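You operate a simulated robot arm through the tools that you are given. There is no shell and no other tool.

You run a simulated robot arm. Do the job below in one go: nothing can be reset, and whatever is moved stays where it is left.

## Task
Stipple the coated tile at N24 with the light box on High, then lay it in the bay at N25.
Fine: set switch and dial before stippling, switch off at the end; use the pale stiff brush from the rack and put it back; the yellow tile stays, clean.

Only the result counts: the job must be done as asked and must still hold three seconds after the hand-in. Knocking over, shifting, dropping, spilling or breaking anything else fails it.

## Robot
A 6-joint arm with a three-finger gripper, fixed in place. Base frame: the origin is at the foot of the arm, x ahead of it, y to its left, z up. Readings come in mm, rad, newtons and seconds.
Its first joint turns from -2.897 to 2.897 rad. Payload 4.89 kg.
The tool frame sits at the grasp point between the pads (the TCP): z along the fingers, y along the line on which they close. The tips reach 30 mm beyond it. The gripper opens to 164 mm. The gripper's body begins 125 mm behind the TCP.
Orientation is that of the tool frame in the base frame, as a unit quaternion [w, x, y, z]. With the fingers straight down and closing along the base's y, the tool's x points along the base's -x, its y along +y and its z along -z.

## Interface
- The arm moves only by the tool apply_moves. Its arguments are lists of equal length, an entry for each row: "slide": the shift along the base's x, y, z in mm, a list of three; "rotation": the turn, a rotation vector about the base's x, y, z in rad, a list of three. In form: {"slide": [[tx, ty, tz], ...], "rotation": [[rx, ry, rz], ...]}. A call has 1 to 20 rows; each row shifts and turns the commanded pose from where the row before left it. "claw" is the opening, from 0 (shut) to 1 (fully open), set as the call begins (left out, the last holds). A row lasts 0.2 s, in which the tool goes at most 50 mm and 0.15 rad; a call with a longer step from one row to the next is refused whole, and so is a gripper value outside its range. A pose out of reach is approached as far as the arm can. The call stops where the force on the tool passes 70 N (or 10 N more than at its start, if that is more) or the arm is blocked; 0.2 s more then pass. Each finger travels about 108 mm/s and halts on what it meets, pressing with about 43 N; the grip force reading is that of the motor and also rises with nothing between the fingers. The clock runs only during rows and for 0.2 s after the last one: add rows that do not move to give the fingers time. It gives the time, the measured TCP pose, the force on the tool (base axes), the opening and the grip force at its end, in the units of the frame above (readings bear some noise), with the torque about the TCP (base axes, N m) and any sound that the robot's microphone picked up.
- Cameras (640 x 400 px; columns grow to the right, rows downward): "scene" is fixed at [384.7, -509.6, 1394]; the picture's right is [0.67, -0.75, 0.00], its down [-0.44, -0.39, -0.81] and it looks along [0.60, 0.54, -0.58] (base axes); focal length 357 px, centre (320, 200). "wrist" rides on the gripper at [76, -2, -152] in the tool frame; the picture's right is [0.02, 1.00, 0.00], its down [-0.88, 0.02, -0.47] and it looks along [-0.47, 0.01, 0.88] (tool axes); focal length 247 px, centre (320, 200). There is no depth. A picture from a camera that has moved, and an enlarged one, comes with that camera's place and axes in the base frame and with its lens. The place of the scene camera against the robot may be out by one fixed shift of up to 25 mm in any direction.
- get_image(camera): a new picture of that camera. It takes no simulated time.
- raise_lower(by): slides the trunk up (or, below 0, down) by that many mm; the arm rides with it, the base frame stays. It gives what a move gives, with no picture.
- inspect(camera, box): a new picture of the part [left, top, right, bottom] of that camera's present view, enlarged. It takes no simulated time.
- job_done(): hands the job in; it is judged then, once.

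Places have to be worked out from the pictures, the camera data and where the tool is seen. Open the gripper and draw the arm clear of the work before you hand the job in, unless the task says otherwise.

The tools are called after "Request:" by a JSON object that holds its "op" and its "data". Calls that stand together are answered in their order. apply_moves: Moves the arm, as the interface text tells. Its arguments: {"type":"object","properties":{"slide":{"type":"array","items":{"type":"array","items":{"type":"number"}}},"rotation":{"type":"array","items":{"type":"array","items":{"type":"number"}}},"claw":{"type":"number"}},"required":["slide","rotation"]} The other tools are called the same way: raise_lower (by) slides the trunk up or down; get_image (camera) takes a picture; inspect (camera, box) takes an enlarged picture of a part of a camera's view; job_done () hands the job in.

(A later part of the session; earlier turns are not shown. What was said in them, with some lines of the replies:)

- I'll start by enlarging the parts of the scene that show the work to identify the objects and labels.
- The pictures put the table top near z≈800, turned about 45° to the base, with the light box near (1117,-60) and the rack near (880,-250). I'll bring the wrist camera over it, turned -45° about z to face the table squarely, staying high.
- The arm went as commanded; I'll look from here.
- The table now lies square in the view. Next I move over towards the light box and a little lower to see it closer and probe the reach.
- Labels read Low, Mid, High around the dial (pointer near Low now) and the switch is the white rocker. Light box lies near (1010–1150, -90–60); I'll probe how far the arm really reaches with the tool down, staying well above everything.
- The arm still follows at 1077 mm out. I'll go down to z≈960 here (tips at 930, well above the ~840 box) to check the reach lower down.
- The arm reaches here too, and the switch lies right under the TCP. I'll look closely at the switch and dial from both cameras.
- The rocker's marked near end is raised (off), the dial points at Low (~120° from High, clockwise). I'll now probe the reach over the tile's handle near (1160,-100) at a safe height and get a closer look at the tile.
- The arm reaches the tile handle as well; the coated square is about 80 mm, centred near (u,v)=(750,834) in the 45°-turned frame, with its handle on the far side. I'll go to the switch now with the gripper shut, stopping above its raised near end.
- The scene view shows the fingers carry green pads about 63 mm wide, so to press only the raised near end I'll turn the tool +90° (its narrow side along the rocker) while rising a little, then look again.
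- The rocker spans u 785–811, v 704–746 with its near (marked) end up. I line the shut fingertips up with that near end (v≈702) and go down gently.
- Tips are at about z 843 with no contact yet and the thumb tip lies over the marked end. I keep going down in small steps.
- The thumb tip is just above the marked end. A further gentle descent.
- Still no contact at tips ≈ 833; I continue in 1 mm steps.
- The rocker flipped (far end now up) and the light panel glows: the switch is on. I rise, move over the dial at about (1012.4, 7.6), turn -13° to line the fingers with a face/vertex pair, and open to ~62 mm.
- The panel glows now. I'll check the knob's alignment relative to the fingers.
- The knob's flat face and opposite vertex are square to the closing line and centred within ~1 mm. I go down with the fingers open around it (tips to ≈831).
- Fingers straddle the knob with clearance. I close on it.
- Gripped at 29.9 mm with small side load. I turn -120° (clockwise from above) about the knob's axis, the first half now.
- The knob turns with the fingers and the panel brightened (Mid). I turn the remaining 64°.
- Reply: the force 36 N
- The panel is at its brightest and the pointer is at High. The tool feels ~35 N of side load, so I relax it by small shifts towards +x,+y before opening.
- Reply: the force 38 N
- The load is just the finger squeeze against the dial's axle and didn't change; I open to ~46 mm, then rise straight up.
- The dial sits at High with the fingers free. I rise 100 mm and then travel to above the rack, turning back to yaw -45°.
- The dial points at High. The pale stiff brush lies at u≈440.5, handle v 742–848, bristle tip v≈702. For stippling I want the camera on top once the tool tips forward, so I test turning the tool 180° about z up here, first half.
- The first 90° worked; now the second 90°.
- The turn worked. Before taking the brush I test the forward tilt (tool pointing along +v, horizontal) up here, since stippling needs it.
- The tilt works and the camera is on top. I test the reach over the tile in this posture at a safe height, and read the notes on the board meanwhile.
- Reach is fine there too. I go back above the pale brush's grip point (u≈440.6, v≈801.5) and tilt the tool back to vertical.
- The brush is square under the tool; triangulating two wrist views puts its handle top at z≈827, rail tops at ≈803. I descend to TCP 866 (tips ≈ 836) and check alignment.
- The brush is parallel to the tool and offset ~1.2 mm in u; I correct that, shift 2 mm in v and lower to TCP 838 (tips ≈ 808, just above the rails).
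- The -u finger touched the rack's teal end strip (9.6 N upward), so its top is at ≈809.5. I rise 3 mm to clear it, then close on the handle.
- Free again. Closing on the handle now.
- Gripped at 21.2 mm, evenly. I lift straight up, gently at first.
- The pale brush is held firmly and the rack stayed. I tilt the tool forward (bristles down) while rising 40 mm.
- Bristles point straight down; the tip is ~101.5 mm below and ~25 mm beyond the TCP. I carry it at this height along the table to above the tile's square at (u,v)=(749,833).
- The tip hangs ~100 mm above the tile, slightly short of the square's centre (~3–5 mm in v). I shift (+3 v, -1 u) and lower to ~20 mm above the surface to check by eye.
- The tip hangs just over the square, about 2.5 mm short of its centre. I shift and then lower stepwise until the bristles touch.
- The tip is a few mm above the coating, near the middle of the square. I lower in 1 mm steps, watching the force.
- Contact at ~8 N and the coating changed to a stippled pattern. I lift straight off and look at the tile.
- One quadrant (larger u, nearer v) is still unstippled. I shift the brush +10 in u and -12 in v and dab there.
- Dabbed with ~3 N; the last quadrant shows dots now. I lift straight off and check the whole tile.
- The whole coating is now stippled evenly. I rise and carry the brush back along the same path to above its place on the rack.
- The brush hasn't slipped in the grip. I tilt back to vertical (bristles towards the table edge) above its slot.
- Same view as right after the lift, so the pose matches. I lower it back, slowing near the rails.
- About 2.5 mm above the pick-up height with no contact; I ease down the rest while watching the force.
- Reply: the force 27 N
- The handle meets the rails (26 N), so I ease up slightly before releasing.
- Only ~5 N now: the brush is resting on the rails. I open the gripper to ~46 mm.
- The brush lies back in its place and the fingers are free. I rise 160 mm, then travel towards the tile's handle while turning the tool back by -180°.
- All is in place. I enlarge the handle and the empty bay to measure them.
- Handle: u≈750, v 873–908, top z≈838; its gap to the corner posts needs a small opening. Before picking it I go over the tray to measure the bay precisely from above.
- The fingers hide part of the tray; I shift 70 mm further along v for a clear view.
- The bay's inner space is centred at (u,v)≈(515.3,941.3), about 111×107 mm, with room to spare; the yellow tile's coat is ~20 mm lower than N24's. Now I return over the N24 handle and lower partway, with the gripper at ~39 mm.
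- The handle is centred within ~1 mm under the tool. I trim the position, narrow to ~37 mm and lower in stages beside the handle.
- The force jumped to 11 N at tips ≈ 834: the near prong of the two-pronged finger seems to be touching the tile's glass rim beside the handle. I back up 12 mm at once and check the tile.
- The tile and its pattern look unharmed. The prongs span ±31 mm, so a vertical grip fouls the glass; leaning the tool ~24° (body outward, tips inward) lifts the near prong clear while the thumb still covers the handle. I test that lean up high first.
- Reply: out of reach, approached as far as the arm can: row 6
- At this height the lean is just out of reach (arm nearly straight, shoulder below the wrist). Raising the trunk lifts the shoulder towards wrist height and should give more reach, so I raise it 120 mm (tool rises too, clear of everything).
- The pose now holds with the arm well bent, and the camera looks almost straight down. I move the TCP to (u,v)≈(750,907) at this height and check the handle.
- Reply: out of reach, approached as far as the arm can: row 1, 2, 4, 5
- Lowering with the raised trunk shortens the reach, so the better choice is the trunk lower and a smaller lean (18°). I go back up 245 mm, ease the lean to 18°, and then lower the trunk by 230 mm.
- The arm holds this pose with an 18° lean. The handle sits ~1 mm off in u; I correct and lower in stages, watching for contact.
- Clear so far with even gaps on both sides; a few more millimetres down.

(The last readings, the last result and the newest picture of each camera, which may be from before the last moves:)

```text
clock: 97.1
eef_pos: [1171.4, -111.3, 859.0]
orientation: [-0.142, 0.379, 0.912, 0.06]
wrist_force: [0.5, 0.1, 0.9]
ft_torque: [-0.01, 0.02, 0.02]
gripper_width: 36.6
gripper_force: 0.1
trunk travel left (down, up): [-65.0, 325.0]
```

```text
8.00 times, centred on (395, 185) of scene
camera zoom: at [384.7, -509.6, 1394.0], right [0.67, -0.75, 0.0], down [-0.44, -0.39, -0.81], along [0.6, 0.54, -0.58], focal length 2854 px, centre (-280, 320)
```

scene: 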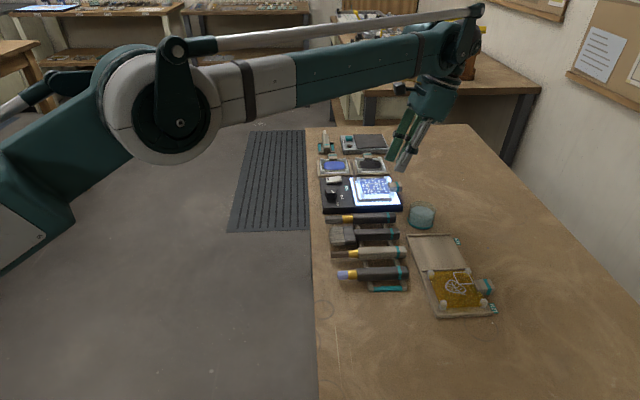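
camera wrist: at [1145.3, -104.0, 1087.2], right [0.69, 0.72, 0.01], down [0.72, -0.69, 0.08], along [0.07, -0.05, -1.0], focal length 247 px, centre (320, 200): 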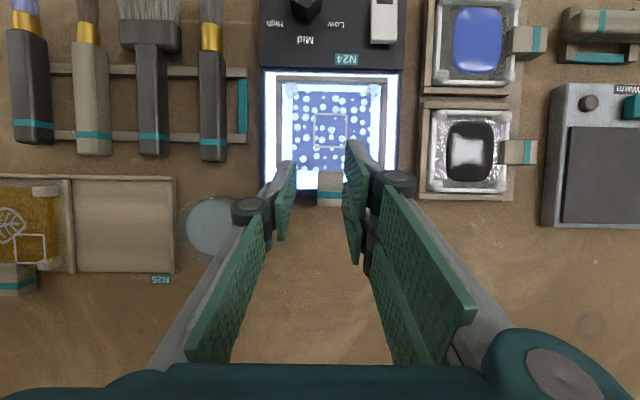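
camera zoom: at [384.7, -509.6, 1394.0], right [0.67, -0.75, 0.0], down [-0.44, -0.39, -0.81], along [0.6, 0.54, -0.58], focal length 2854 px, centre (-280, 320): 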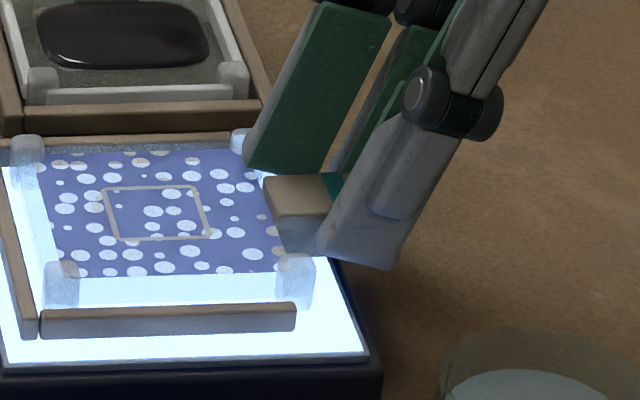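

No contact at tip centre ≈830. I go 1.5 mm further and close on the handle.

Request:
{"op": "apply_moves", "data": {"slide": [[0, 0, -1.5], [0, 0, 0]], "rotation": [[0, 0, 0], [0, 0, 0]]}}

Request:
{"op": "apply_moves", "data": {"slide": [[0, 0, 0], [0, 0, 0], [0, 0, 0]], "rotation": [[0, 0, 0], [0, 0, 0], [0, 0, 0]], "claw": 0}}

Request:
{"op": "inspect", "data": {"camera": "scene", "box": [360, 160, 420, 210]}}

Request:
{"op": "inspect", "data": {"camera": "wrist", "box": [230, 40, 400, 220]}}

```text
clock: 97.7
eef_pos: [1170.5, -112.3, 856.1]
orientation: [-0.142, 0.379, 0.912, 0.061]
wrist_force: [0.4, -1.4, 3.9]
ft_torque: [0.12, -0.06, 0.01]
gripper_width: 37.3
gripper_force: 0.4
trunk travel left (down, up): [-65.0, 325.0]
```

```text
clock: 98.5
eef_pos: [1171.6, -111.0, 856.6]
orientation: [-0.143, 0.379, 0.912, 0.06]
wrist_force: [0.0, 2.0, 2.6]
ft_torque: [0.02, -0.02, -0.02]
gripper_width: 25.3
gripper_force: 43.0
trunk travel left (down, up): [-65.0, 325.0]
```

```text
8.00 times, centred on (390, 185) of scene
camera zoom: at [384.7, -509.6, 1394.0], right [0.67, -0.75, 0.0], down [-0.44, -0.39, -0.81], along [0.6, 0.54, -0.58], focal length 2854 px, centre (-240, 320)
```

zoom: 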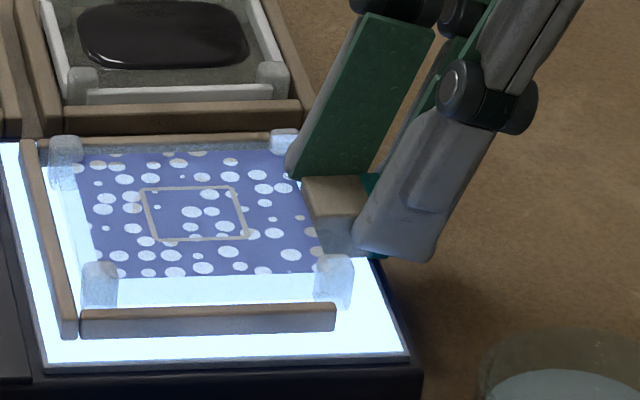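

```text
2.22 times, centred on (315, 130) of wrist
camera zoom: at [1151.3, -93.8, 1025.8], right [0.69, 0.72, 0.01], down [0.71, -0.68, 0.18], along [0.14, -0.12, -0.98], focal length 549 px, centre (331, 356)
```

zoom: 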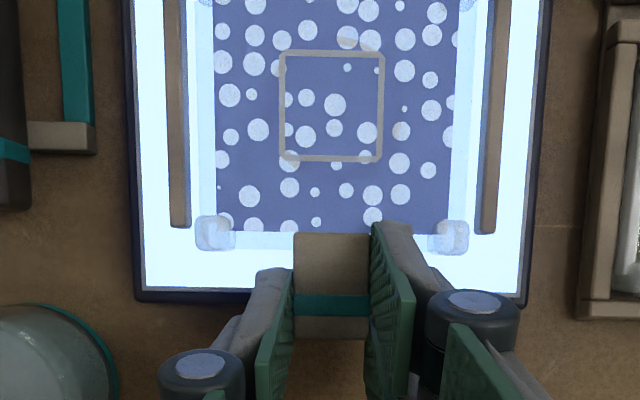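

Gripped at 25.3 mm on the handle. I lift gently and look at how the tile hangs.

Request:
{"op": "apply_moves", "data": {"slide": [[0, 0, 1.5], [0, 0, 2.5], [0, 0, 4], [0, 0, 6], [0, 0, 0]], "rotation": [[0, 0, 0], [0, 0, 0], [0, 0, 0], [0, 0, 0], [0, 0, 0]]}}

Request:
{"op": "inspect", "data": {"camera": "scene", "box": [350, 155, 420, 210]}}

Request:
{"op": "inspect", "data": {"camera": "wrist", "box": [230, 40, 400, 220]}}

```text
clock: 99.7
eef_pos: [1171.6, -111.0, 871.4]
orientation: [-0.142, 0.379, 0.912, 0.06]
wrist_force: [1.0, -0.6, -0.5]
ft_torque: [-0.02, -0.05, 0.0]
gripper_width: 25.4
gripper_force: 43.2
trunk travel left (down, up): [-65.0, 325.0]
```

```text
7.27 times, centred on (385, 182) of scene
camera zoom: at [384.7, -509.6, 1394.0], right [0.67, -0.75, 0.0], down [-0.44, -0.39, -0.81], along [0.6, 0.54, -0.58], focal length 2595 px, centre (-153, 327)
```

zoom: 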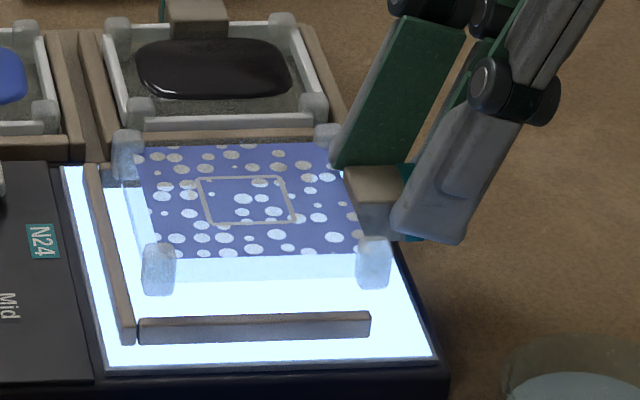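

```text
2.22 times, centred on (315, 130) of wrist
camera zoom: at [1151.5, -93.7, 1039.6], right [0.69, 0.72, 0.01], down [0.71, -0.68, 0.18], along [0.14, -0.12, -0.98], focal length 549 px, centre (331, 356)
```

zoom: 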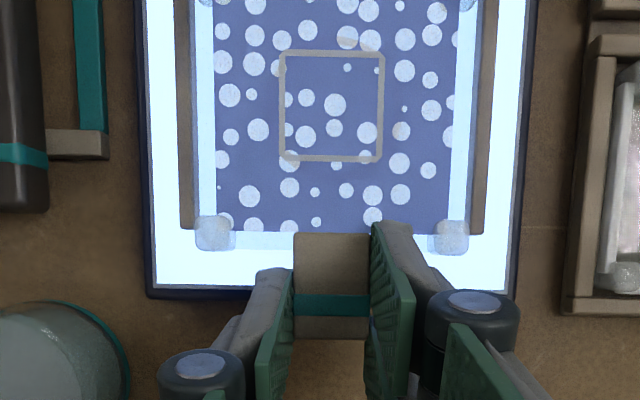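

The tile hangs level and steady. I lift it ~85 mm more and carry it over to above the bay N25, well above the beaker.

Request:
{"op": "apply_moves", "data": {"slide": [[0, 0, 15], [0, 0, 30], [0, 0, 40], [-14.7, -40.5, 0], [-14.7, -40.5, 0], [-14.7, -40.5, 0], [-14.7, -40.5, 0], [-14.7, -40.5, 0], [-14.8, -40.3, 0], [0, 0, 0], [0, 0, 0]], "rotation": [[0, 0, 0], [0, 0, 0], [0, 0, 0], [0, 0, 0], [0, 0, 0], [0, 0, 0], [0, 0, 0], [0, 0, 0], [0, 0, 0], [0, 0, 0], [0, 0, 0]]}}

Request:
{"op": "get_image", "data": {"camera": "wrist"}}

Request:
{"op": "inspect", "data": {"camera": "wrist", "box": [200, 0, 440, 200]}}

Request:
{"op": "get_image", "data": {"camera": "scene"}}

```text
clock: 102.1
eef_pos: [1082.4, -355.0, 956.7]
orientation: [-0.143, 0.379, 0.912, 0.06]
wrist_force: [-0.5, -0.3, -1.2]
ft_torque: [0.02, -0.1, -0.01]
gripper_width: 25.4
gripper_force: 43.1
trunk travel left (down, up): [-65.0, 325.0]
```

```text
taken
camera wrist: at [1062.6, -336.9, 1125.4], right [0.69, 0.72, 0.01], down [0.71, -0.68, 0.18], along [0.14, -0.12, -0.98], focal length 247 px, centre (320, 200)
```

wrist: 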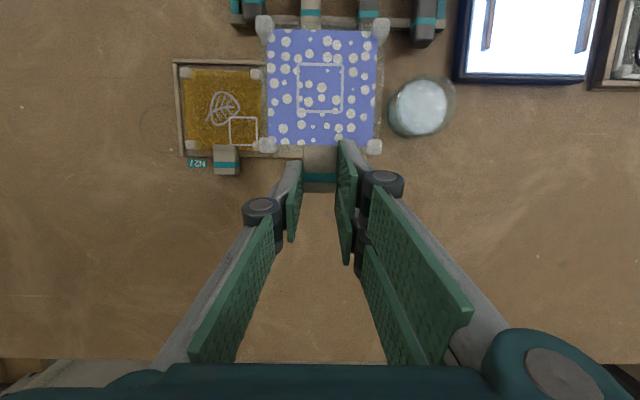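

```text
2.00 times, centred on (320, 100) of wrist
camera zoom: at [1062.6, -336.9, 1125.4], right [0.69, 0.72, 0.01], down [0.71, -0.68, 0.18], along [0.14, -0.12, -0.98], focal length 494 px, centre (320, 400)
```

zoom: 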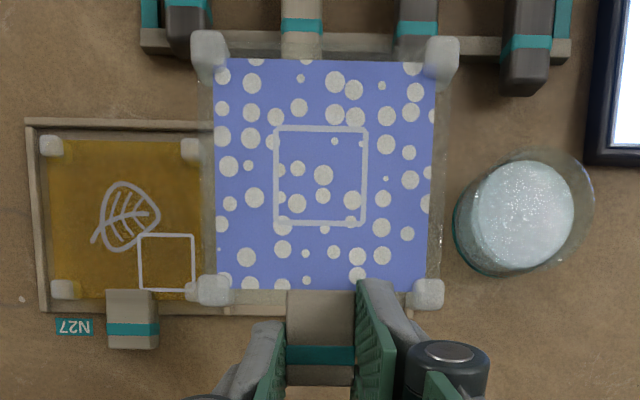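

```text
taken
```

scene: 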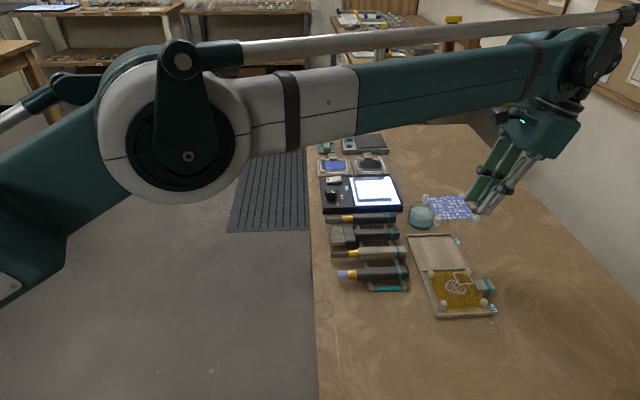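

The tile is above the bay; comparing with the yellow tile in the same view, I need about +1.2 in u and -1.7 in v. I apply that, lower to ~25 mm above rest and check again.

Request:
{"op": "apply_moves", "data": {"slide": [[-0.35, 2.05, -30], [0, 0, -30], [0, 0, -25], [0, 0, -10], [0, 0, 0], [0, 0, 0]], "rotation": [[0, 0, 0], [0, 0, 0], [0, 0, 0], [0, 0, 0], [0, 0, 0], [0, 0, 0]]}}

Request:
{"op": "inspect", "data": {"camera": "wrist", "box": [200, 0, 440, 200]}}

Request:
{"op": "inspect", "data": {"camera": "scene", "box": [390, 200, 510, 325]}}

```text
clock: 103.5
eef_pos: [1082.3, -352.0, 860.2]
orientation: [-0.142, 0.379, 0.913, 0.059]
wrist_force: [-0.3, 0.8, -0.7]
ft_torque: [-0.05, -0.02, 0.03]
gripper_width: 25.4
gripper_force: 42.8
trunk travel left (down, up): [-65.0, 325.0]
```

```text
2.00 times, centred on (320, 100) of wrist
camera zoom: at [1063.0, -335.0, 1029.7], right [0.69, 0.72, 0.01], down [0.71, -0.68, 0.18], along [0.14, -0.12, -0.98], focal length 494 px, centre (320, 400)
```

zoom: 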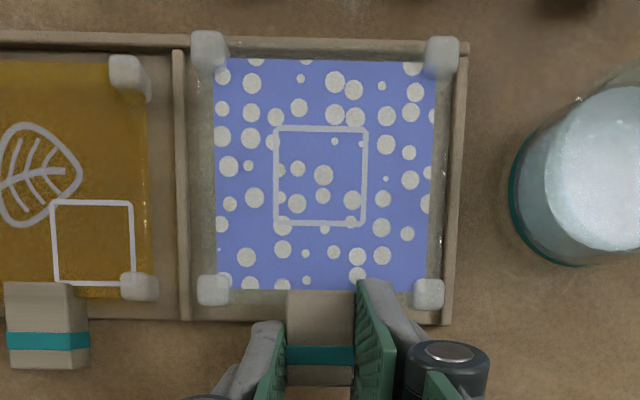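

```text
3.20 times, centred on (450, 262) of scene
camera zoom: at [384.7, -509.6, 1394.0], right [0.67, -0.75, 0.0], down [-0.44, -0.39, -0.81], along [0.6, 0.54, -0.58], focal length 1142 px, centre (-96, 0)
```

zoom: 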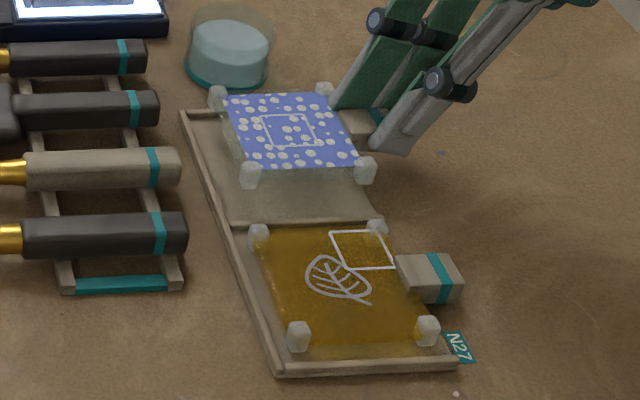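

The tile sits well over the bay: centred in u, ~2.5 mm too far in v compared with the yellow tile. I correct that and lower to about 8 mm above rest.

Request:
{"op": "apply_moves", "data": {"slide": [[-2.12, 1.41, 0], [0, 0, -7], [0, 0, -6], [0, 0, -3], [0, 0, 0]], "rotation": [[0, 0, 0], [0, 0, 0], [0, 0, 0], [0, 0, 0], [0, 0, 0]]}}

Request:
{"op": "inspect", "data": {"camera": "wrist", "box": [200, 0, 440, 200]}}

Request:
{"op": "inspect", "data": {"camera": "scene", "box": [400, 220, 500, 300]}}

```text
clock: 104.7
eef_pos: [1081.0, -351.2, 843.3]
orientation: [-0.142, 0.38, 0.912, 0.061]
wrist_force: [-0.2, 0.8, -0.4]
ft_torque: [-0.05, -0.03, -0.01]
gripper_width: 25.6
gripper_force: 43.3
trunk travel left (down, up): [-65.0, 325.0]
```

```text
2.00 times, centred on (320, 100) of wrist
camera zoom: at [1060.9, -333.2, 1013.4], right [0.69, 0.72, 0.01], down [0.71, -0.68, 0.18], along [0.14, -0.12, -0.98], focal length 494 px, centre (320, 400)
```

zoom: 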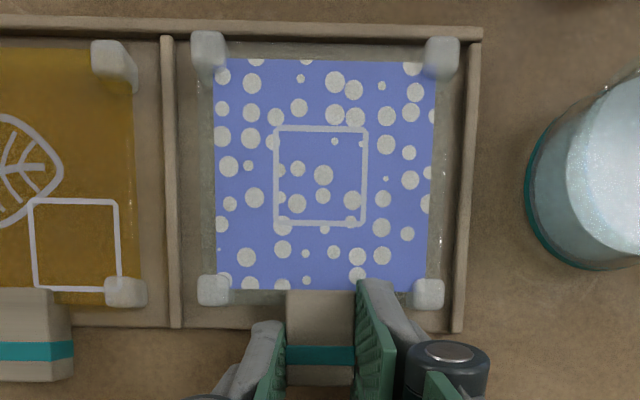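

```text
5.00 times, centred on (450, 260) of scene
camera zoom: at [384.7, -509.6, 1394.0], right [0.67, -0.75, 0.0], down [-0.44, -0.39, -0.81], along [0.6, 0.54, -0.58], focal length 1784 px, centre (-330, -100)
```

zoom: 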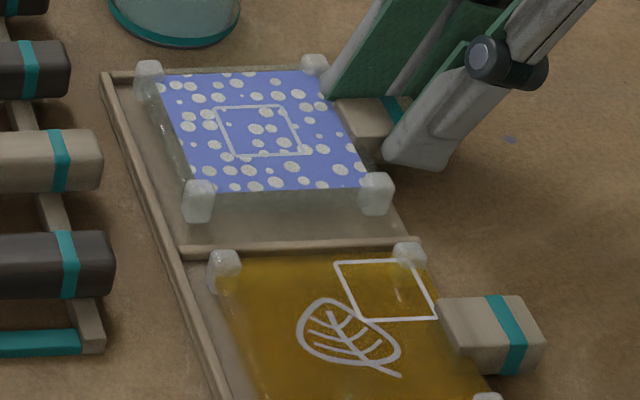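

Gaps look good on all sides. I lower in small steps until the tile touches down.

Request:
{"op": "apply_moves", "data": {"slide": [[0, 0, -1.5], [0, 0, -1.5], [0, 0, -1], [0, 0, 0]], "rotation": [[0, 0, 0], [0, 0, 0], [0, 0, 0], [0, 0, 0]]}}

Request:
{"op": "inspect", "data": {"camera": "scene", "box": [400, 220, 500, 300]}}

```text
clock: 105.7
eef_pos: [1079.6, -351.2, 840.8]
orientation: [-0.143, 0.378, 0.913, 0.06]
wrist_force: [-0.5, 0.5, -0.4]
ft_torque: [-0.04, -0.05, 0.01]
gripper_width: 25.3
gripper_force: 43.2
trunk travel left (down, up): [-65.0, 325.0]
```

```text
5.00 times, centred on (450, 260) of scene
camera zoom: at [384.7, -509.6, 1394.0], right [0.67, -0.75, 0.0], down [-0.44, -0.39, -0.81], along [0.6, 0.54, -0.58], focal length 1784 px, centre (-330, -100)
```

zoom: 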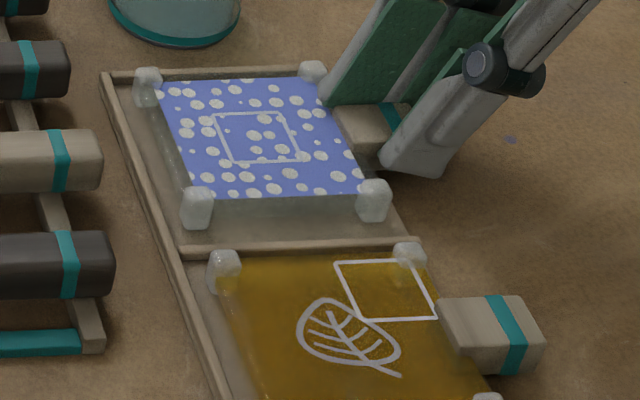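

Request:
{"op": "apply_moves", "data": {"slide": [[0, 0, -1.5], [0, 0, -1.5], [0, 0, -1], [0, 0, 0]], "rotation": [[0, 0, 0], [0, 0, 0], [0, 0, 0], [0, 0, 0]]}}

Request:
{"op": "inspect", "data": {"camera": "scene", "box": [400, 220, 500, 300]}}

```text
clock: 106.7
eef_pos: [1081.2, -350.7, 839.0]
orientation: [-0.143, 0.379, 0.912, 0.061]
wrist_force: [15.1, -4.1, 32.7]
ft_torque: [0.43, 0.09, -0.15]
gripper_width: 25.3
gripper_force: 42.6
trunk travel left (down, up): [-65.0, 325.0]
```

```text
5.00 times, centred on (450, 260) of scene
camera zoom: at [384.7, -509.6, 1394.0], right [0.67, -0.75, 0.0], down [-0.44, -0.39, -0.81], along [0.6, 0.54, -0.58], focal length 1784 px, centre (-330, -100)
```

zoom: 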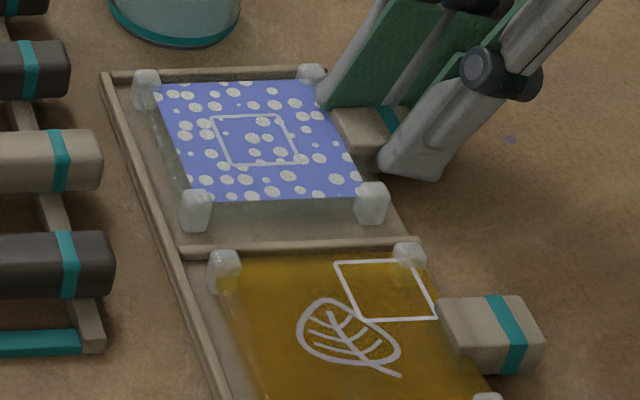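

The tile has touched down (coat now at the yellow tile's level). I ease up slightly to take the load off before releasing.

Request:
{"op": "apply_moves", "data": {"slide": [[0, 0, 0.8], [0, 0, 0]], "rotation": [[0, 0, 0], [0, 0, 0]]}}

```text
clock: 107.3
eef_pos: [1080.1, -350.3, 839.6]
orientation: [-0.142, 0.379, 0.913, 0.06]
wrist_force: [10.7, -2.2, 26.7]
ft_torque: [0.42, 0.03, -0.13]
gripper_width: 25.0
gripper_force: 42.7
trunk travel left (down, up): [-65.0, 325.0]
```

Request:
{"op": "apply_moves", "data": {"slide": [[0, 0, 0.8], [0, 0, 0]], "rotation": [[0, 0, 0], [0, 0, 0]]}}

Request:
{"op": "inspect", "data": {"camera": "wrist", "box": [200, 0, 440, 200]}}

```text
clock: 107.9
eef_pos: [1080.7, -350.0, 838.6]
orientation: [-0.142, 0.379, 0.912, 0.06]
wrist_force: [-3.6, 1.6, 8.8]
ft_torque: [0.21, 0.19, 0.07]
gripper_width: 25.1
gripper_force: 42.7
trunk travel left (down, up): [-65.0, 325.0]
```

```text
2.00 times, centred on (320, 100) of wrist
camera zoom: at [1060.3, -332.9, 1007.4], right [0.69, 0.72, 0.01], down [0.71, -0.68, 0.18], along [0.14, -0.12, -0.98], focal length 494 px, centre (320, 400)
```

zoom: 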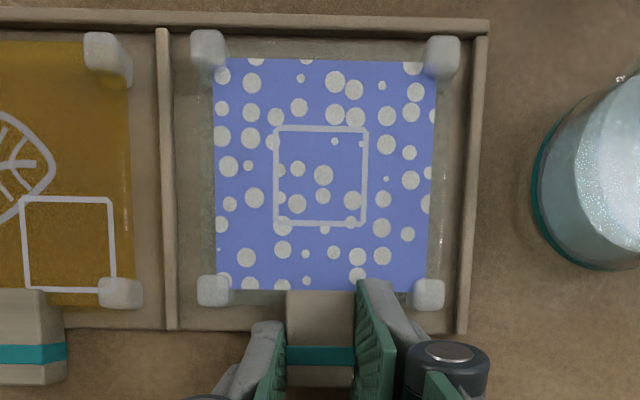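

Request:
{"op": "apply_moves", "data": {"slide": [[0, 0, 0.5], [0, 0, 0]], "rotation": [[0, 0, 0], [0, 0, 0]]}}

```text
clock: 108.5
eef_pos: [1080.6, -351.4, 838.7]
orientation: [-0.142, 0.379, 0.912, 0.06]
wrist_force: [-0.1, -0.1, -1.1]
ft_torque: [-0.02, -0.04, -0.01]
gripper_width: 25.5
gripper_force: 43.7
trunk travel left (down, up): [-65.0, 325.0]
```

The load is gone (just hanging within a fraction of a mm). I let it down 0.3 mm and open the gripper to ~37 mm.

Request:
{"op": "apply_moves", "data": {"slide": [[0, 0, -0.3], [0, 0, 0]], "rotation": [[0, 0, 0], [0, 0, 0]]}}

Request:
{"op": "apply_moves", "data": {"slide": [[0, 0, 0], [0, 0, 0]], "rotation": [[0, 0, 0], [0, 0, 0]], "claw": 0.225}}

Request:
{"op": "inspect", "data": {"camera": "wrist", "box": [200, 0, 440, 200]}}

Request:
{"op": "inspect", "data": {"camera": "scene", "box": [400, 220, 500, 300]}}

```text
clock: 109.1
eef_pos: [1080.4, -349.8, 838.9]
orientation: [-0.143, 0.379, 0.912, 0.06]
wrist_force: [0.6, -0.7, 0.0]
ft_torque: [-0.02, -0.06, 0.0]
gripper_width: 25.6
gripper_force: 42.7
trunk travel left (down, up): [-65.0, 325.0]
```

```text
clock: 109.7
eef_pos: [1081.2, -351.5, 839.0]
orientation: [-0.143, 0.379, 0.912, 0.06]
wrist_force: [-0.2, -2.2, 4.0]
ft_torque: [0.13, 0.04, 0.02]
gripper_width: 36.7
gripper_force: 0.1
trunk travel left (down, up): [-65.0, 325.0]
```

```text
2.00 times, centred on (320, 100) of wrist
camera zoom: at [1060.6, -333.3, 1007.7], right [0.69, 0.72, 0.01], down [0.71, -0.68, 0.18], along [0.14, -0.12, -0.98], focal length 494 px, centre (320, 400)
```

zoom: 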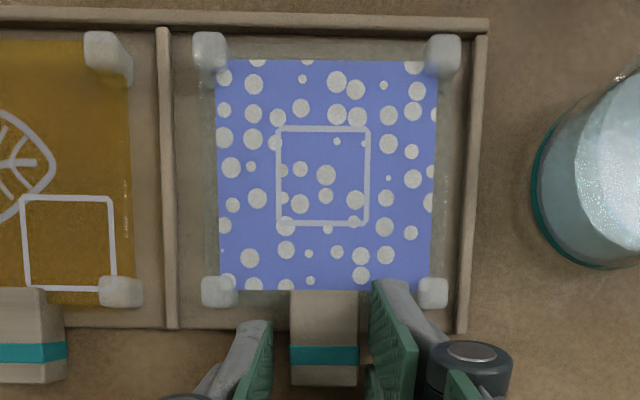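

```text
5.00 times, centred on (450, 260) of scene
camera zoom: at [384.7, -509.6, 1394.0], right [0.67, -0.75, 0.0], down [-0.44, -0.39, -0.81], along [0.6, 0.54, -0.58], focal length 1784 px, centre (-330, -100)
```

zoom: 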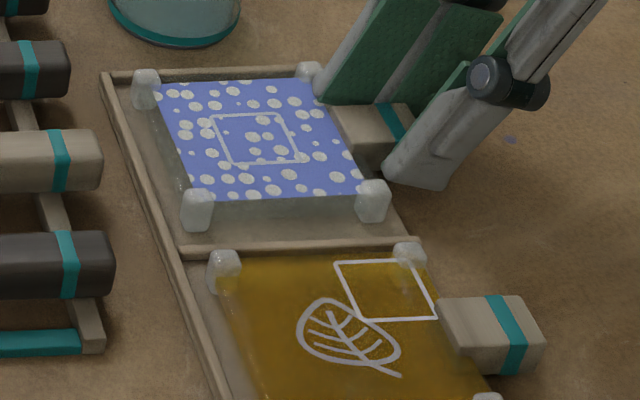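

The tile rests in the bay with the handle out the open side. I rise straight up, slowly at first.

Request:
{"op": "apply_moves", "data": {"slide": [[0, 0, 1.5], [0, 0, 3], [0, 0, 8], [0, 0, 20], [0, 0, 40], [0, 0, 40], [0, 0, 0]], "rotation": [[0, 0, 0], [0, 0, 0], [0, 0, 0], [0, 0, 0], [0, 0, 0], [0, 0, 0], [0, 0, 0]]}}

Request:
{"op": "get_image", "data": {"camera": "wrist"}}

Request:
{"op": "inspect", "data": {"camera": "wrist", "box": [140, 20, 400, 200]}}

Request:
{"op": "inspect", "data": {"camera": "scene", "box": [400, 220, 500, 320]}}

```text
clock: 111.3
eef_pos: [1082.1, -351.3, 951.9]
orientation: [-0.143, 0.379, 0.912, 0.06]
wrist_force: [0.1, -0.7, 0.6]
ft_torque: [-0.03, 0.01, 0.0]
gripper_width: 37.1
gripper_force: 0.1
trunk travel left (down, up): [-65.0, 325.0]
```

```text
taken
camera wrist: at [1062.0, -332.9, 1121.0], right [0.69, 0.72, 0.01], down [0.71, -0.68, 0.18], along [0.14, -0.12, -0.98], focal length 247 px, centre (320, 200)
```

wrist: 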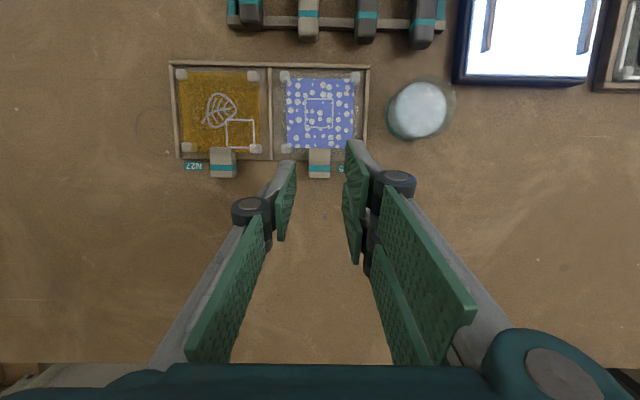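

```text
2.22 times, centred on (270, 110) of wrist
camera zoom: at [1062.0, -332.9, 1121.0], right [0.69, 0.72, 0.01], down [0.71, -0.68, 0.18], along [0.14, -0.12, -0.98], focal length 549 px, centre (431, 400)
```

zoom: 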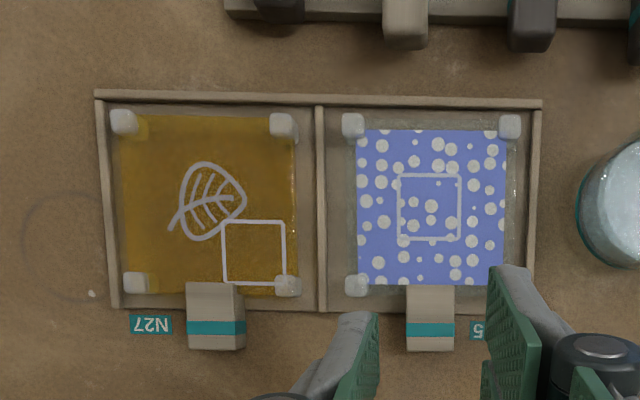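

```text
4.00 times, centred on (450, 270) of scene
camera zoom: at [384.7, -509.6, 1394.0], right [0.67, -0.75, 0.0], down [-0.44, -0.39, -0.81], along [0.6, 0.54, -0.58], focal length 1427 px, centre (-200, -80)
```

zoom: 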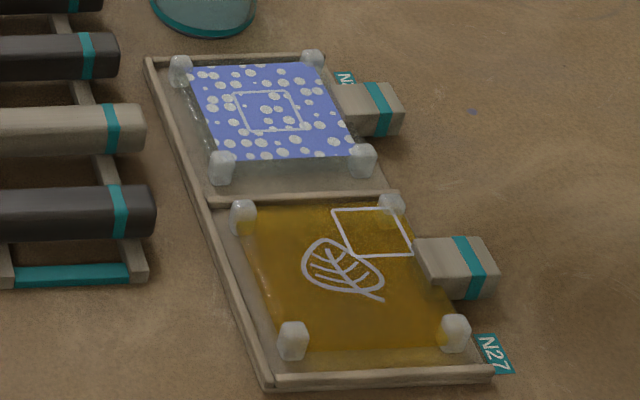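

The tile lies properly in N25, the yellow tile is untouched. Now I un-lean the tool, rise, close the gripper and travel to the switch with the tool turned +90°.

Request:
{"op": "apply_moves", "data": {"slide": [[0, 0, 15], [0, 0, 15], [0, 0, 15], [0.8, 35.5, 0], [0.8, 35.5, 0], [0.8, 35.5, 0], [0.8, 35.5, 0], [0.8, 35.5, 0], [0.8, 35.5, 0], [0.8, 35.5, 0], [0.8, 35.5, 0], [0.8, 35.5, 0], [0.8, 35.5, 0], [0.8, 35.5, 0], [0, 0, 0], [0, 0, 0]], "rotation": [[-0.07401, -0.07401, 0], [-0.07401, -0.07401, 0], [-0.07401, -0.07401, 0], [0, 0, 0.1428], [0, 0, 0.1428], [0, 0, 0.1428], [0, 0, 0.1428], [0, 0, 0.1428], [0, 0, 0.1428], [0, 0, 0.1428], [0, 0, 0.1428], [0, 0, 0.1428], [0, 0, 0.1428], [0, 0, 0.1428], [0, 0, 0], [0, 0, 0]], "claw": 0}}

Request:
{"op": "get_image", "data": {"camera": "wrist"}}

Request:
{"op": "inspect", "data": {"camera": "wrist", "box": [230, 60, 370, 220]}}

Request:
{"op": "inspect", "data": {"camera": "scene", "box": [300, 120, 420, 220]}}

```text
clock: 114.7
eef_pos: [1090.1, 41.4, 996.0]
orientation: [0.001, -0.383, 0.924, 0.001]
wrist_force: [-1.0, -0.6, -1.5]
ft_torque: [0.0, 0.02, 0.02]
gripper_width: 0.0
gripper_force: 43.3
trunk travel left (down, up): [-65.0, 325.0]
```

```text
taken
camera wrist: at [1036.8, -14.4, 1148.0], right [-0.72, 0.69, 0.0], down [0.61, 0.63, 0.48], along [0.33, 0.34, -0.88], focal length 247 px, centre (320, 200)
```

wrist: 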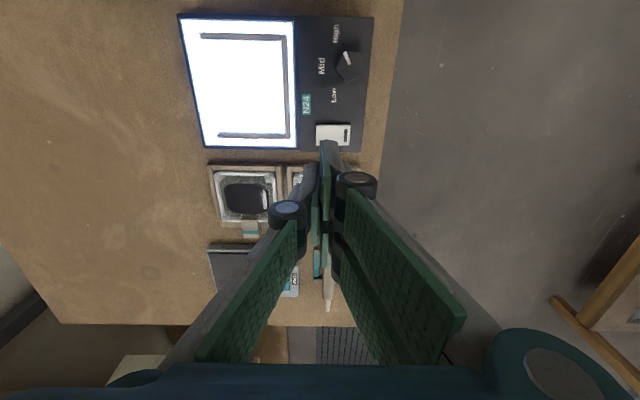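

```text
2.50 times, centred on (300, 140) of wrist
camera zoom: at [1036.8, -14.4, 1148.0], right [-0.72, 0.69, 0.0], down [0.61, 0.63, 0.48], along [0.33, 0.34, -0.88], focal length 617 px, centre (370, 350)
```

zoom: 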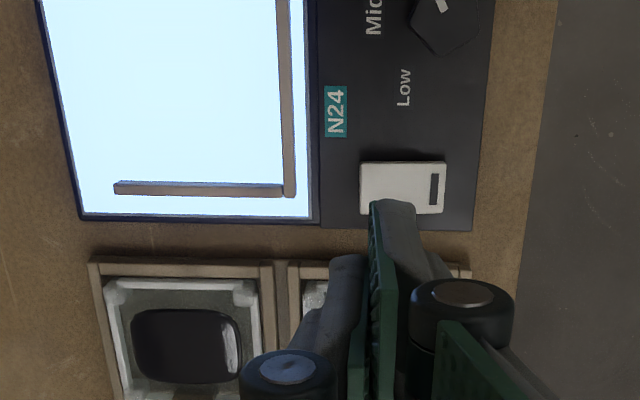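

```text
4.00 times, centred on (360, 170) of scene
camera zoom: at [384.7, -509.6, 1394.0], right [0.67, -0.75, 0.0], down [-0.44, -0.39, -0.81], along [0.6, 0.54, -0.58], focal length 1427 px, centre (160, 320)
```

zoom: 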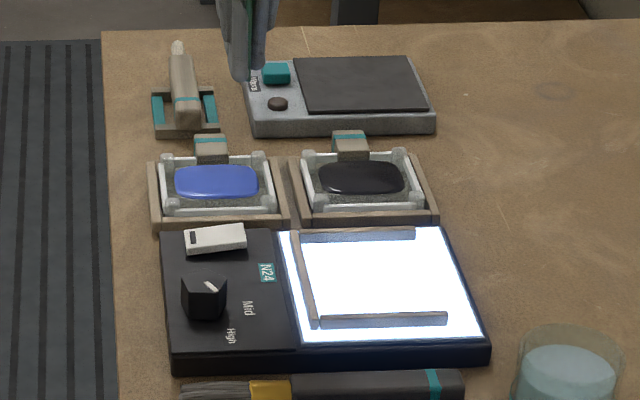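

The rocker (far end up now) spans u 783–809, v 704–746; the shut tips at v≈742 will press only its far end. I trim the position and lower to just above it.

Request:
{"op": "apply_moves", "data": {"slide": [[-0.7, -2.1, -30], [0, 0, -40], [0, 0, -35], [0, 0, -12], [0, 0, -4], [0, 0, 0]], "rotation": [[0, 0, 0], [0, 0, 0], [0, 0, 0], [0, 0, 0], [0, 0, 0], [0, 0, 0]]}}

Request:
{"op": "inspect", "data": {"camera": "scene", "box": [316, 165, 366, 205]}}

Request:
{"op": "inspect", "data": {"camera": "wrist", "box": [260, 90, 380, 200]}}

```text
clock: 116.1
eef_pos: [1089.9, 36.7, 875.0]
orientation: [0.001, -0.381, 0.925, 0.001]
wrist_force: [-0.2, -0.2, -0.2]
ft_torque: [0.01, 0.0, 0.0]
gripper_width: 0.0
gripper_force: 42.7
trunk travel left (down, up): [-65.0, 325.0]
```

```text
10.00 times, centred on (341, 185) of scene
camera zoom: at [384.7, -509.6, 1394.0], right [0.67, -0.75, 0.0], down [-0.44, -0.39, -0.81], along [0.6, 0.54, -0.58], focal length 3568 px, centre (110, 350)
```

zoom: 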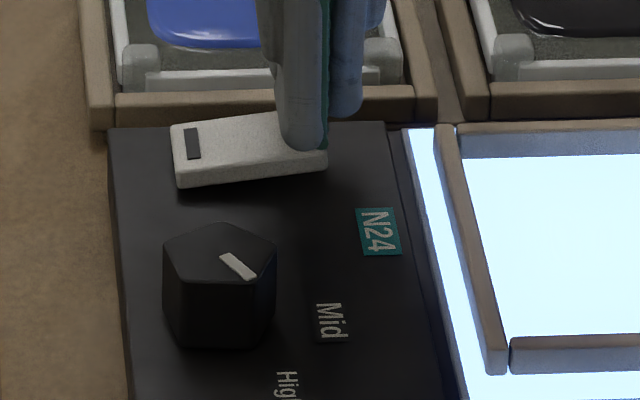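

```text
3.64 times, centred on (320, 145) of wrist
camera zoom: at [1036.2, -17.4, 1027.5], right [-0.72, 0.69, 0.0], down [0.61, 0.63, 0.48], along [0.33, 0.34, -0.88], focal length 898 px, centre (320, 400)
```

zoom: 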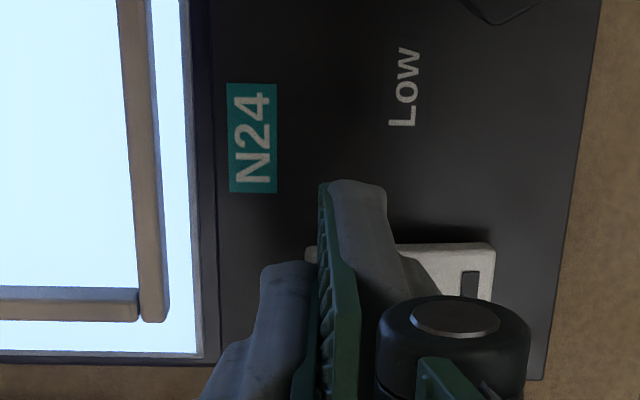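

Tips are over the raised far end. I go on down gently.

Request:
{"op": "apply_moves", "data": {"slide": [[0, 0, -3], [0, 0, -3], [0, 0, -1.5], [0, 0, -1.5], [0, 0, 0]], "rotation": [[0, 0, 0], [0, 0, 0], [0, 0, 0], [0, 0, 0], [0, 0, 0]]}}

Request:
{"op": "apply_moves", "data": {"slide": [[0, 0, -1], [0, 0, -1], [0, 0, -1], [0, 0, 0]], "rotation": [[0, 0, 0], [0, 0, 0], [0, 0, 0], [0, 0, 0]]}}

Request:
{"op": "inspect", "data": {"camera": "scene", "box": [316, 165, 366, 205]}}

```text
clock: 117.3
eef_pos: [1088.3, 37.0, 866.7]
orientation: [0.001, -0.382, 0.924, 0.002]
wrist_force: [0.3, -0.6, 0.2]
ft_torque: [0.02, -0.02, 0.03]
gripper_width: 0.0
gripper_force: 42.9
trunk travel left (down, up): [-65.0, 325.0]
```

```text
clock: 118.3
eef_pos: [1089.2, 37.3, 863.4]
orientation: [0.001, -0.382, 0.924, 0.001]
wrist_force: [0.4, 0.2, 0.1]
ft_torque: [0.0, 0.03, 0.03]
gripper_width: 0.0
gripper_force: 43.2
trunk travel left (down, up): [-65.0, 325.0]
```

```text
10.00 times, centred on (341, 185) of scene
camera zoom: at [384.7, -509.6, 1394.0], right [0.67, -0.75, 0.0], down [-0.44, -0.39, -0.81], along [0.6, 0.54, -0.58], focal length 3568 px, centre (110, 350)
```

zoom: 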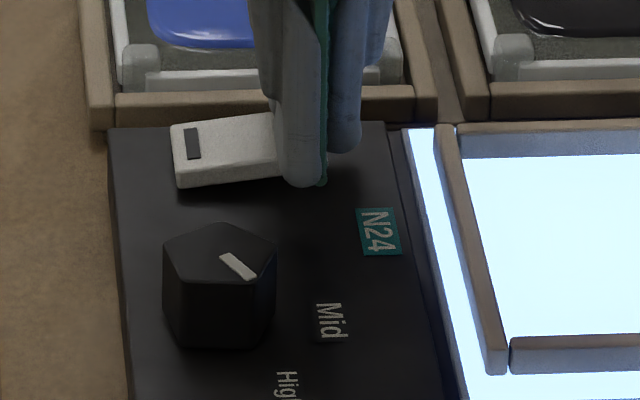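

Tips at ≈833 with no flip yet; I continue in 1 mm steps as before.

Request:
{"op": "apply_moves", "data": {"slide": [[0, 0, -1], [0, 0, -1], [0, 0, -1], [0, 0, 0]], "rotation": [[0, 0, 0], [0, 0, 0], [0, 0, 0], [0, 0, 0]]}}

Request:
{"op": "inspect", "data": {"camera": "scene", "box": [316, 165, 366, 205]}}

```text
clock: 119.3
eef_pos: [1089.3, 37.6, 861.0]
orientation: [0.002, -0.382, 0.924, 0.001]
wrist_force: [-0.5, -0.1, 0.5]
ft_torque: [0.0, 0.0, -0.01]
gripper_width: 0.0
gripper_force: 43.3
trunk travel left (down, up): [-65.0, 325.0]
```

```text
10.00 times, centred on (341, 185) of scene
camera zoom: at [384.7, -509.6, 1394.0], right [0.67, -0.75, 0.0], down [-0.44, -0.39, -0.81], along [0.6, 0.54, -0.58], focal length 3568 px, centre (110, 350)
```

zoom: 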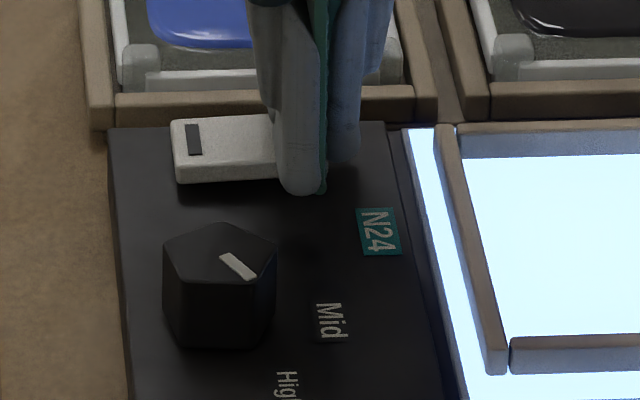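

The rocker is starting to tilt; another couple of millimetres.

Request:
{"op": "apply_moves", "data": {"slide": [[0, 0, -1], [0, 0, -1], [0, 0, 0]], "rotation": [[0, 0, 0], [0, 0, 0], [0, 0, 0]]}}

Request:
{"op": "inspect", "data": {"camera": "scene", "box": [316, 165, 366, 205]}}

```text
clock: 120.1
eef_pos: [1089.6, 37.9, 858.8]
orientation: [0.001, -0.382, 0.924, 0.002]
wrist_force: [0.1, -0.7, 1.0]
ft_torque: [0.05, 0.01, 0.02]
gripper_width: 0.1
gripper_force: 42.7
trunk travel left (down, up): [-65.0, 325.0]
```

```text
10.00 times, centred on (341, 185) of scene
camera zoom: at [384.7, -509.6, 1394.0], right [0.67, -0.75, 0.0], down [-0.44, -0.39, -0.81], along [0.6, 0.54, -0.58], focal length 3568 px, centre (110, 350)
```

zoom: 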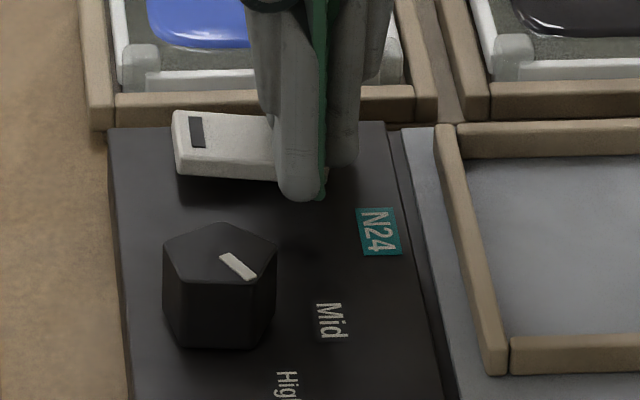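

The panel is dark: the switch is off. I rise, open the gripper, and withdraw towards the start position.

Request:
{"op": "apply_moves", "data": {"slide": [[0, 0, 5], [0, 0, 20], [0, 0, 40], [0, 0, 40], [0, 0, 40], [-20, 0, 40], [-40, 10, 10], [-45, 10, 0], [-45, 15, 0], [-45, 15, 0], [-45, 15, 0], [-45, 15, 0], [-45, 15, 0], [-45, 15, 0], [0, 0, 0], [0, 0, 0]], "rotation": [[0, 0, 0], [0, 0, 0], [0, 0, 0], [0, 0, 0], [0, 0, 0], [0, 0, 0], [0, 0, 0], [0, 0, 0], [0, 0, 0], [0, 0, 0], [0, 0, 0], [0, 0, 0], [0, 0, 0], [0, 0, 0], [0, 0, 0], [0, 0, 0]]}}

Request:
{"op": "get_image", "data": {"camera": "scene"}}

Request:
{"op": "get_image", "data": {"camera": "wrist"}}

```text
clock: 123.5
eef_pos: [713.7, 148.5, 1053.2]
orientation: [0.001, -0.382, 0.924, 0.001]
wrist_force: [0.8, 0.7, 0.3]
ft_torque: [0.06, -0.05, -0.01]
gripper_width: 0.0
gripper_force: 43.5
trunk travel left (down, up): [-65.0, 325.0]
```

```text
taken
```

scene: 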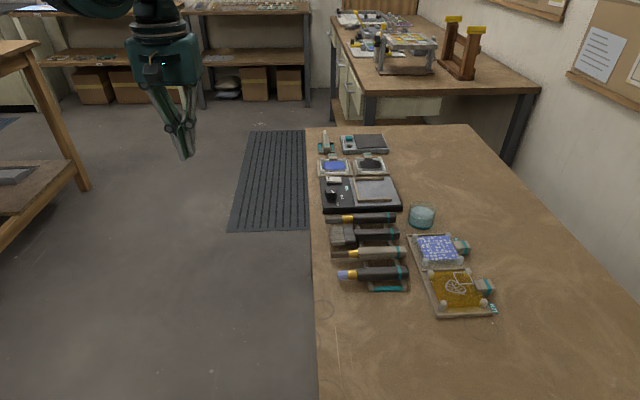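

```text
taken
camera wrist: at [659.9, 93.1, 1205.1], right [-0.72, 0.69, 0.0], down [0.61, 0.63, 0.48], along [0.33, 0.34, -0.88], focal length 247 px, centre (320, 200)
```

wrist: 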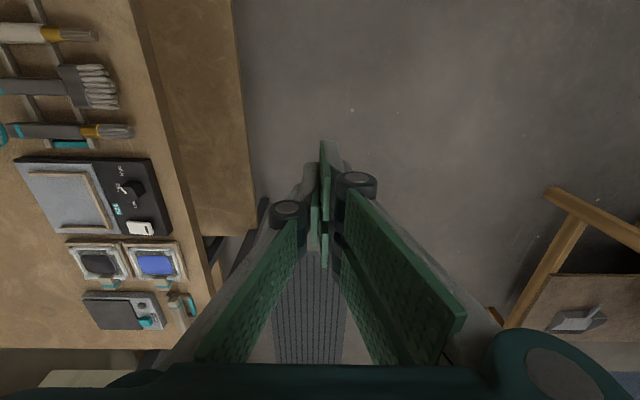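

The arm is clear of the table and the light is off. I open the gripper and check the final state of tile, brush and switch.

Request:
{"op": "apply_moves", "data": {"slide": [[0, 0, 0], [0, 0, 0], [0, 0, 0], [0, 0, 0], [0, 0, 0]], "rotation": [[0, 0, 0], [0, 0, 0], [0, 0, 0], [0, 0, 0], [0, 0, 0]], "claw": 1}}

Request:
{"op": "inspect", "data": {"camera": "scene", "box": [310, 120, 420, 220]}}

Request:
{"op": "inspect", "data": {"camera": "scene", "box": [320, 200, 420, 300]}}

Request:
{"op": "inspect", "data": {"camera": "scene", "box": [400, 200, 510, 320]}}

Request:
{"op": "inspect", "data": {"camera": "scene", "box": [316, 170, 356, 210]}}

```text
clock: 124.7
eef_pos: [713.7, 148.2, 1052.8]
orientation: [0.002, -0.382, 0.924, 0.002]
wrist_force: [-0.1, -0.4, -0.1]
ft_torque: [0.01, -0.02, 0.01]
gripper_width: 163.8
gripper_force: 0.0
trunk travel left (down, up): [-65.0, 325.0]
```

```text
4.00 times, centred on (365, 170) of scene
camera zoom: at [384.7, -509.6, 1394.0], right [0.67, -0.75, 0.0], down [-0.44, -0.39, -0.81], along [0.6, 0.54, -0.58], focal length 1427 px, centre (140, 320)
```

zoom: 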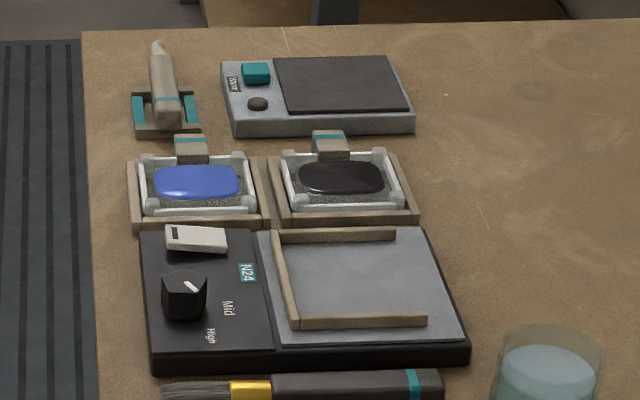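

```text
4.00 times, centred on (370, 250) of scene
camera zoom: at [384.7, -509.6, 1394.0], right [0.67, -0.75, 0.0], down [-0.44, -0.39, -0.81], along [0.6, 0.54, -0.58], focal length 1427 px, centre (120, 0)
```

zoom: 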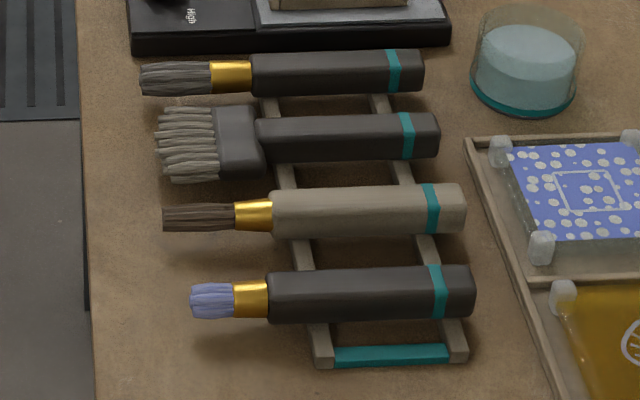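

```text
3.33 times, centred on (455, 260) of scene
camera zoom: at [384.7, -509.6, 1394.0], right [0.67, -0.75, 0.0], down [-0.44, -0.39, -0.81], along [0.6, 0.54, -0.58], focal length 1189 px, centre (-130, 0)
```

zoom: 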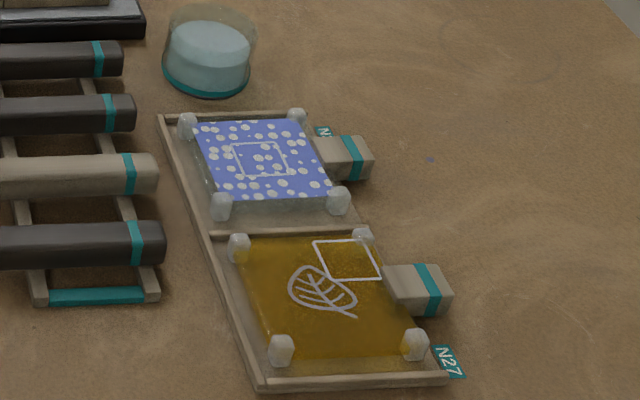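

```text
10.00 times, centred on (336, 190) of scene
camera zoom: at [384.7, -509.6, 1394.0], right [0.67, -0.75, 0.0], down [-0.44, -0.39, -0.81], along [0.6, 0.54, -0.58], focal length 3568 px, centre (160, 300)
```

zoom: 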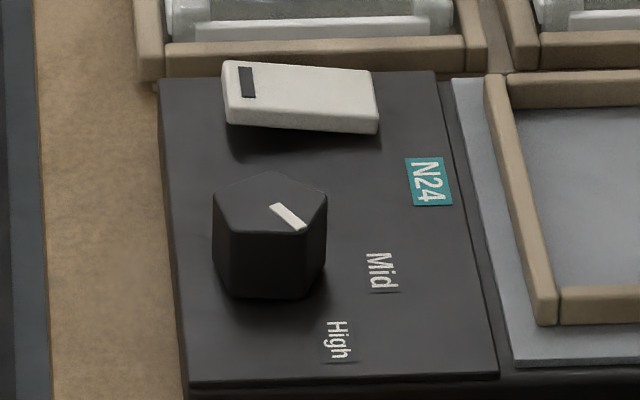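

Everything is as asked: the stippled tile lies in N25, the yellow tile is untouched, the brush is back on the rack, the switch is off, and nothing else has moved. The gripper is open and clear, so I hand the job in.

Request:
{"op": "job_done", "data": {}}

```text
The job is handed in.
```

The job is done and handed in; I don't have the judge's result.

- **Light box:** I switched it on and turned the dial to High before stippling. I switched it off at the end, and the panel is dark. The dial is still at High.
- **Stippling:** I used the brush with the pale, short, stiff bristles and dabbed the N24 tile twice. The stipple pattern now covers the whole coating. The brush is back in its place on the rack, with blue on its bristles.
- **Tile:** It lies flat in the N25 bay with its handle out the open side and the pattern intact. It shifted by about a millimetre as I let go, but stayed inside the bay.
- **Yellow tile:** It is still in N27, not touched and clean.

On my first try at the tile's handle, a finger pressed on the glass beside it at about 11 N. I could see no mark on the coating. I then leaned the tool for the grip, and took the trunk up and back down to get the reach; it finished 110 mm below its starting height.

In the last pictures nothing else had been moved, knocked over or spilled. The arm is clear of the table with the gripper open.
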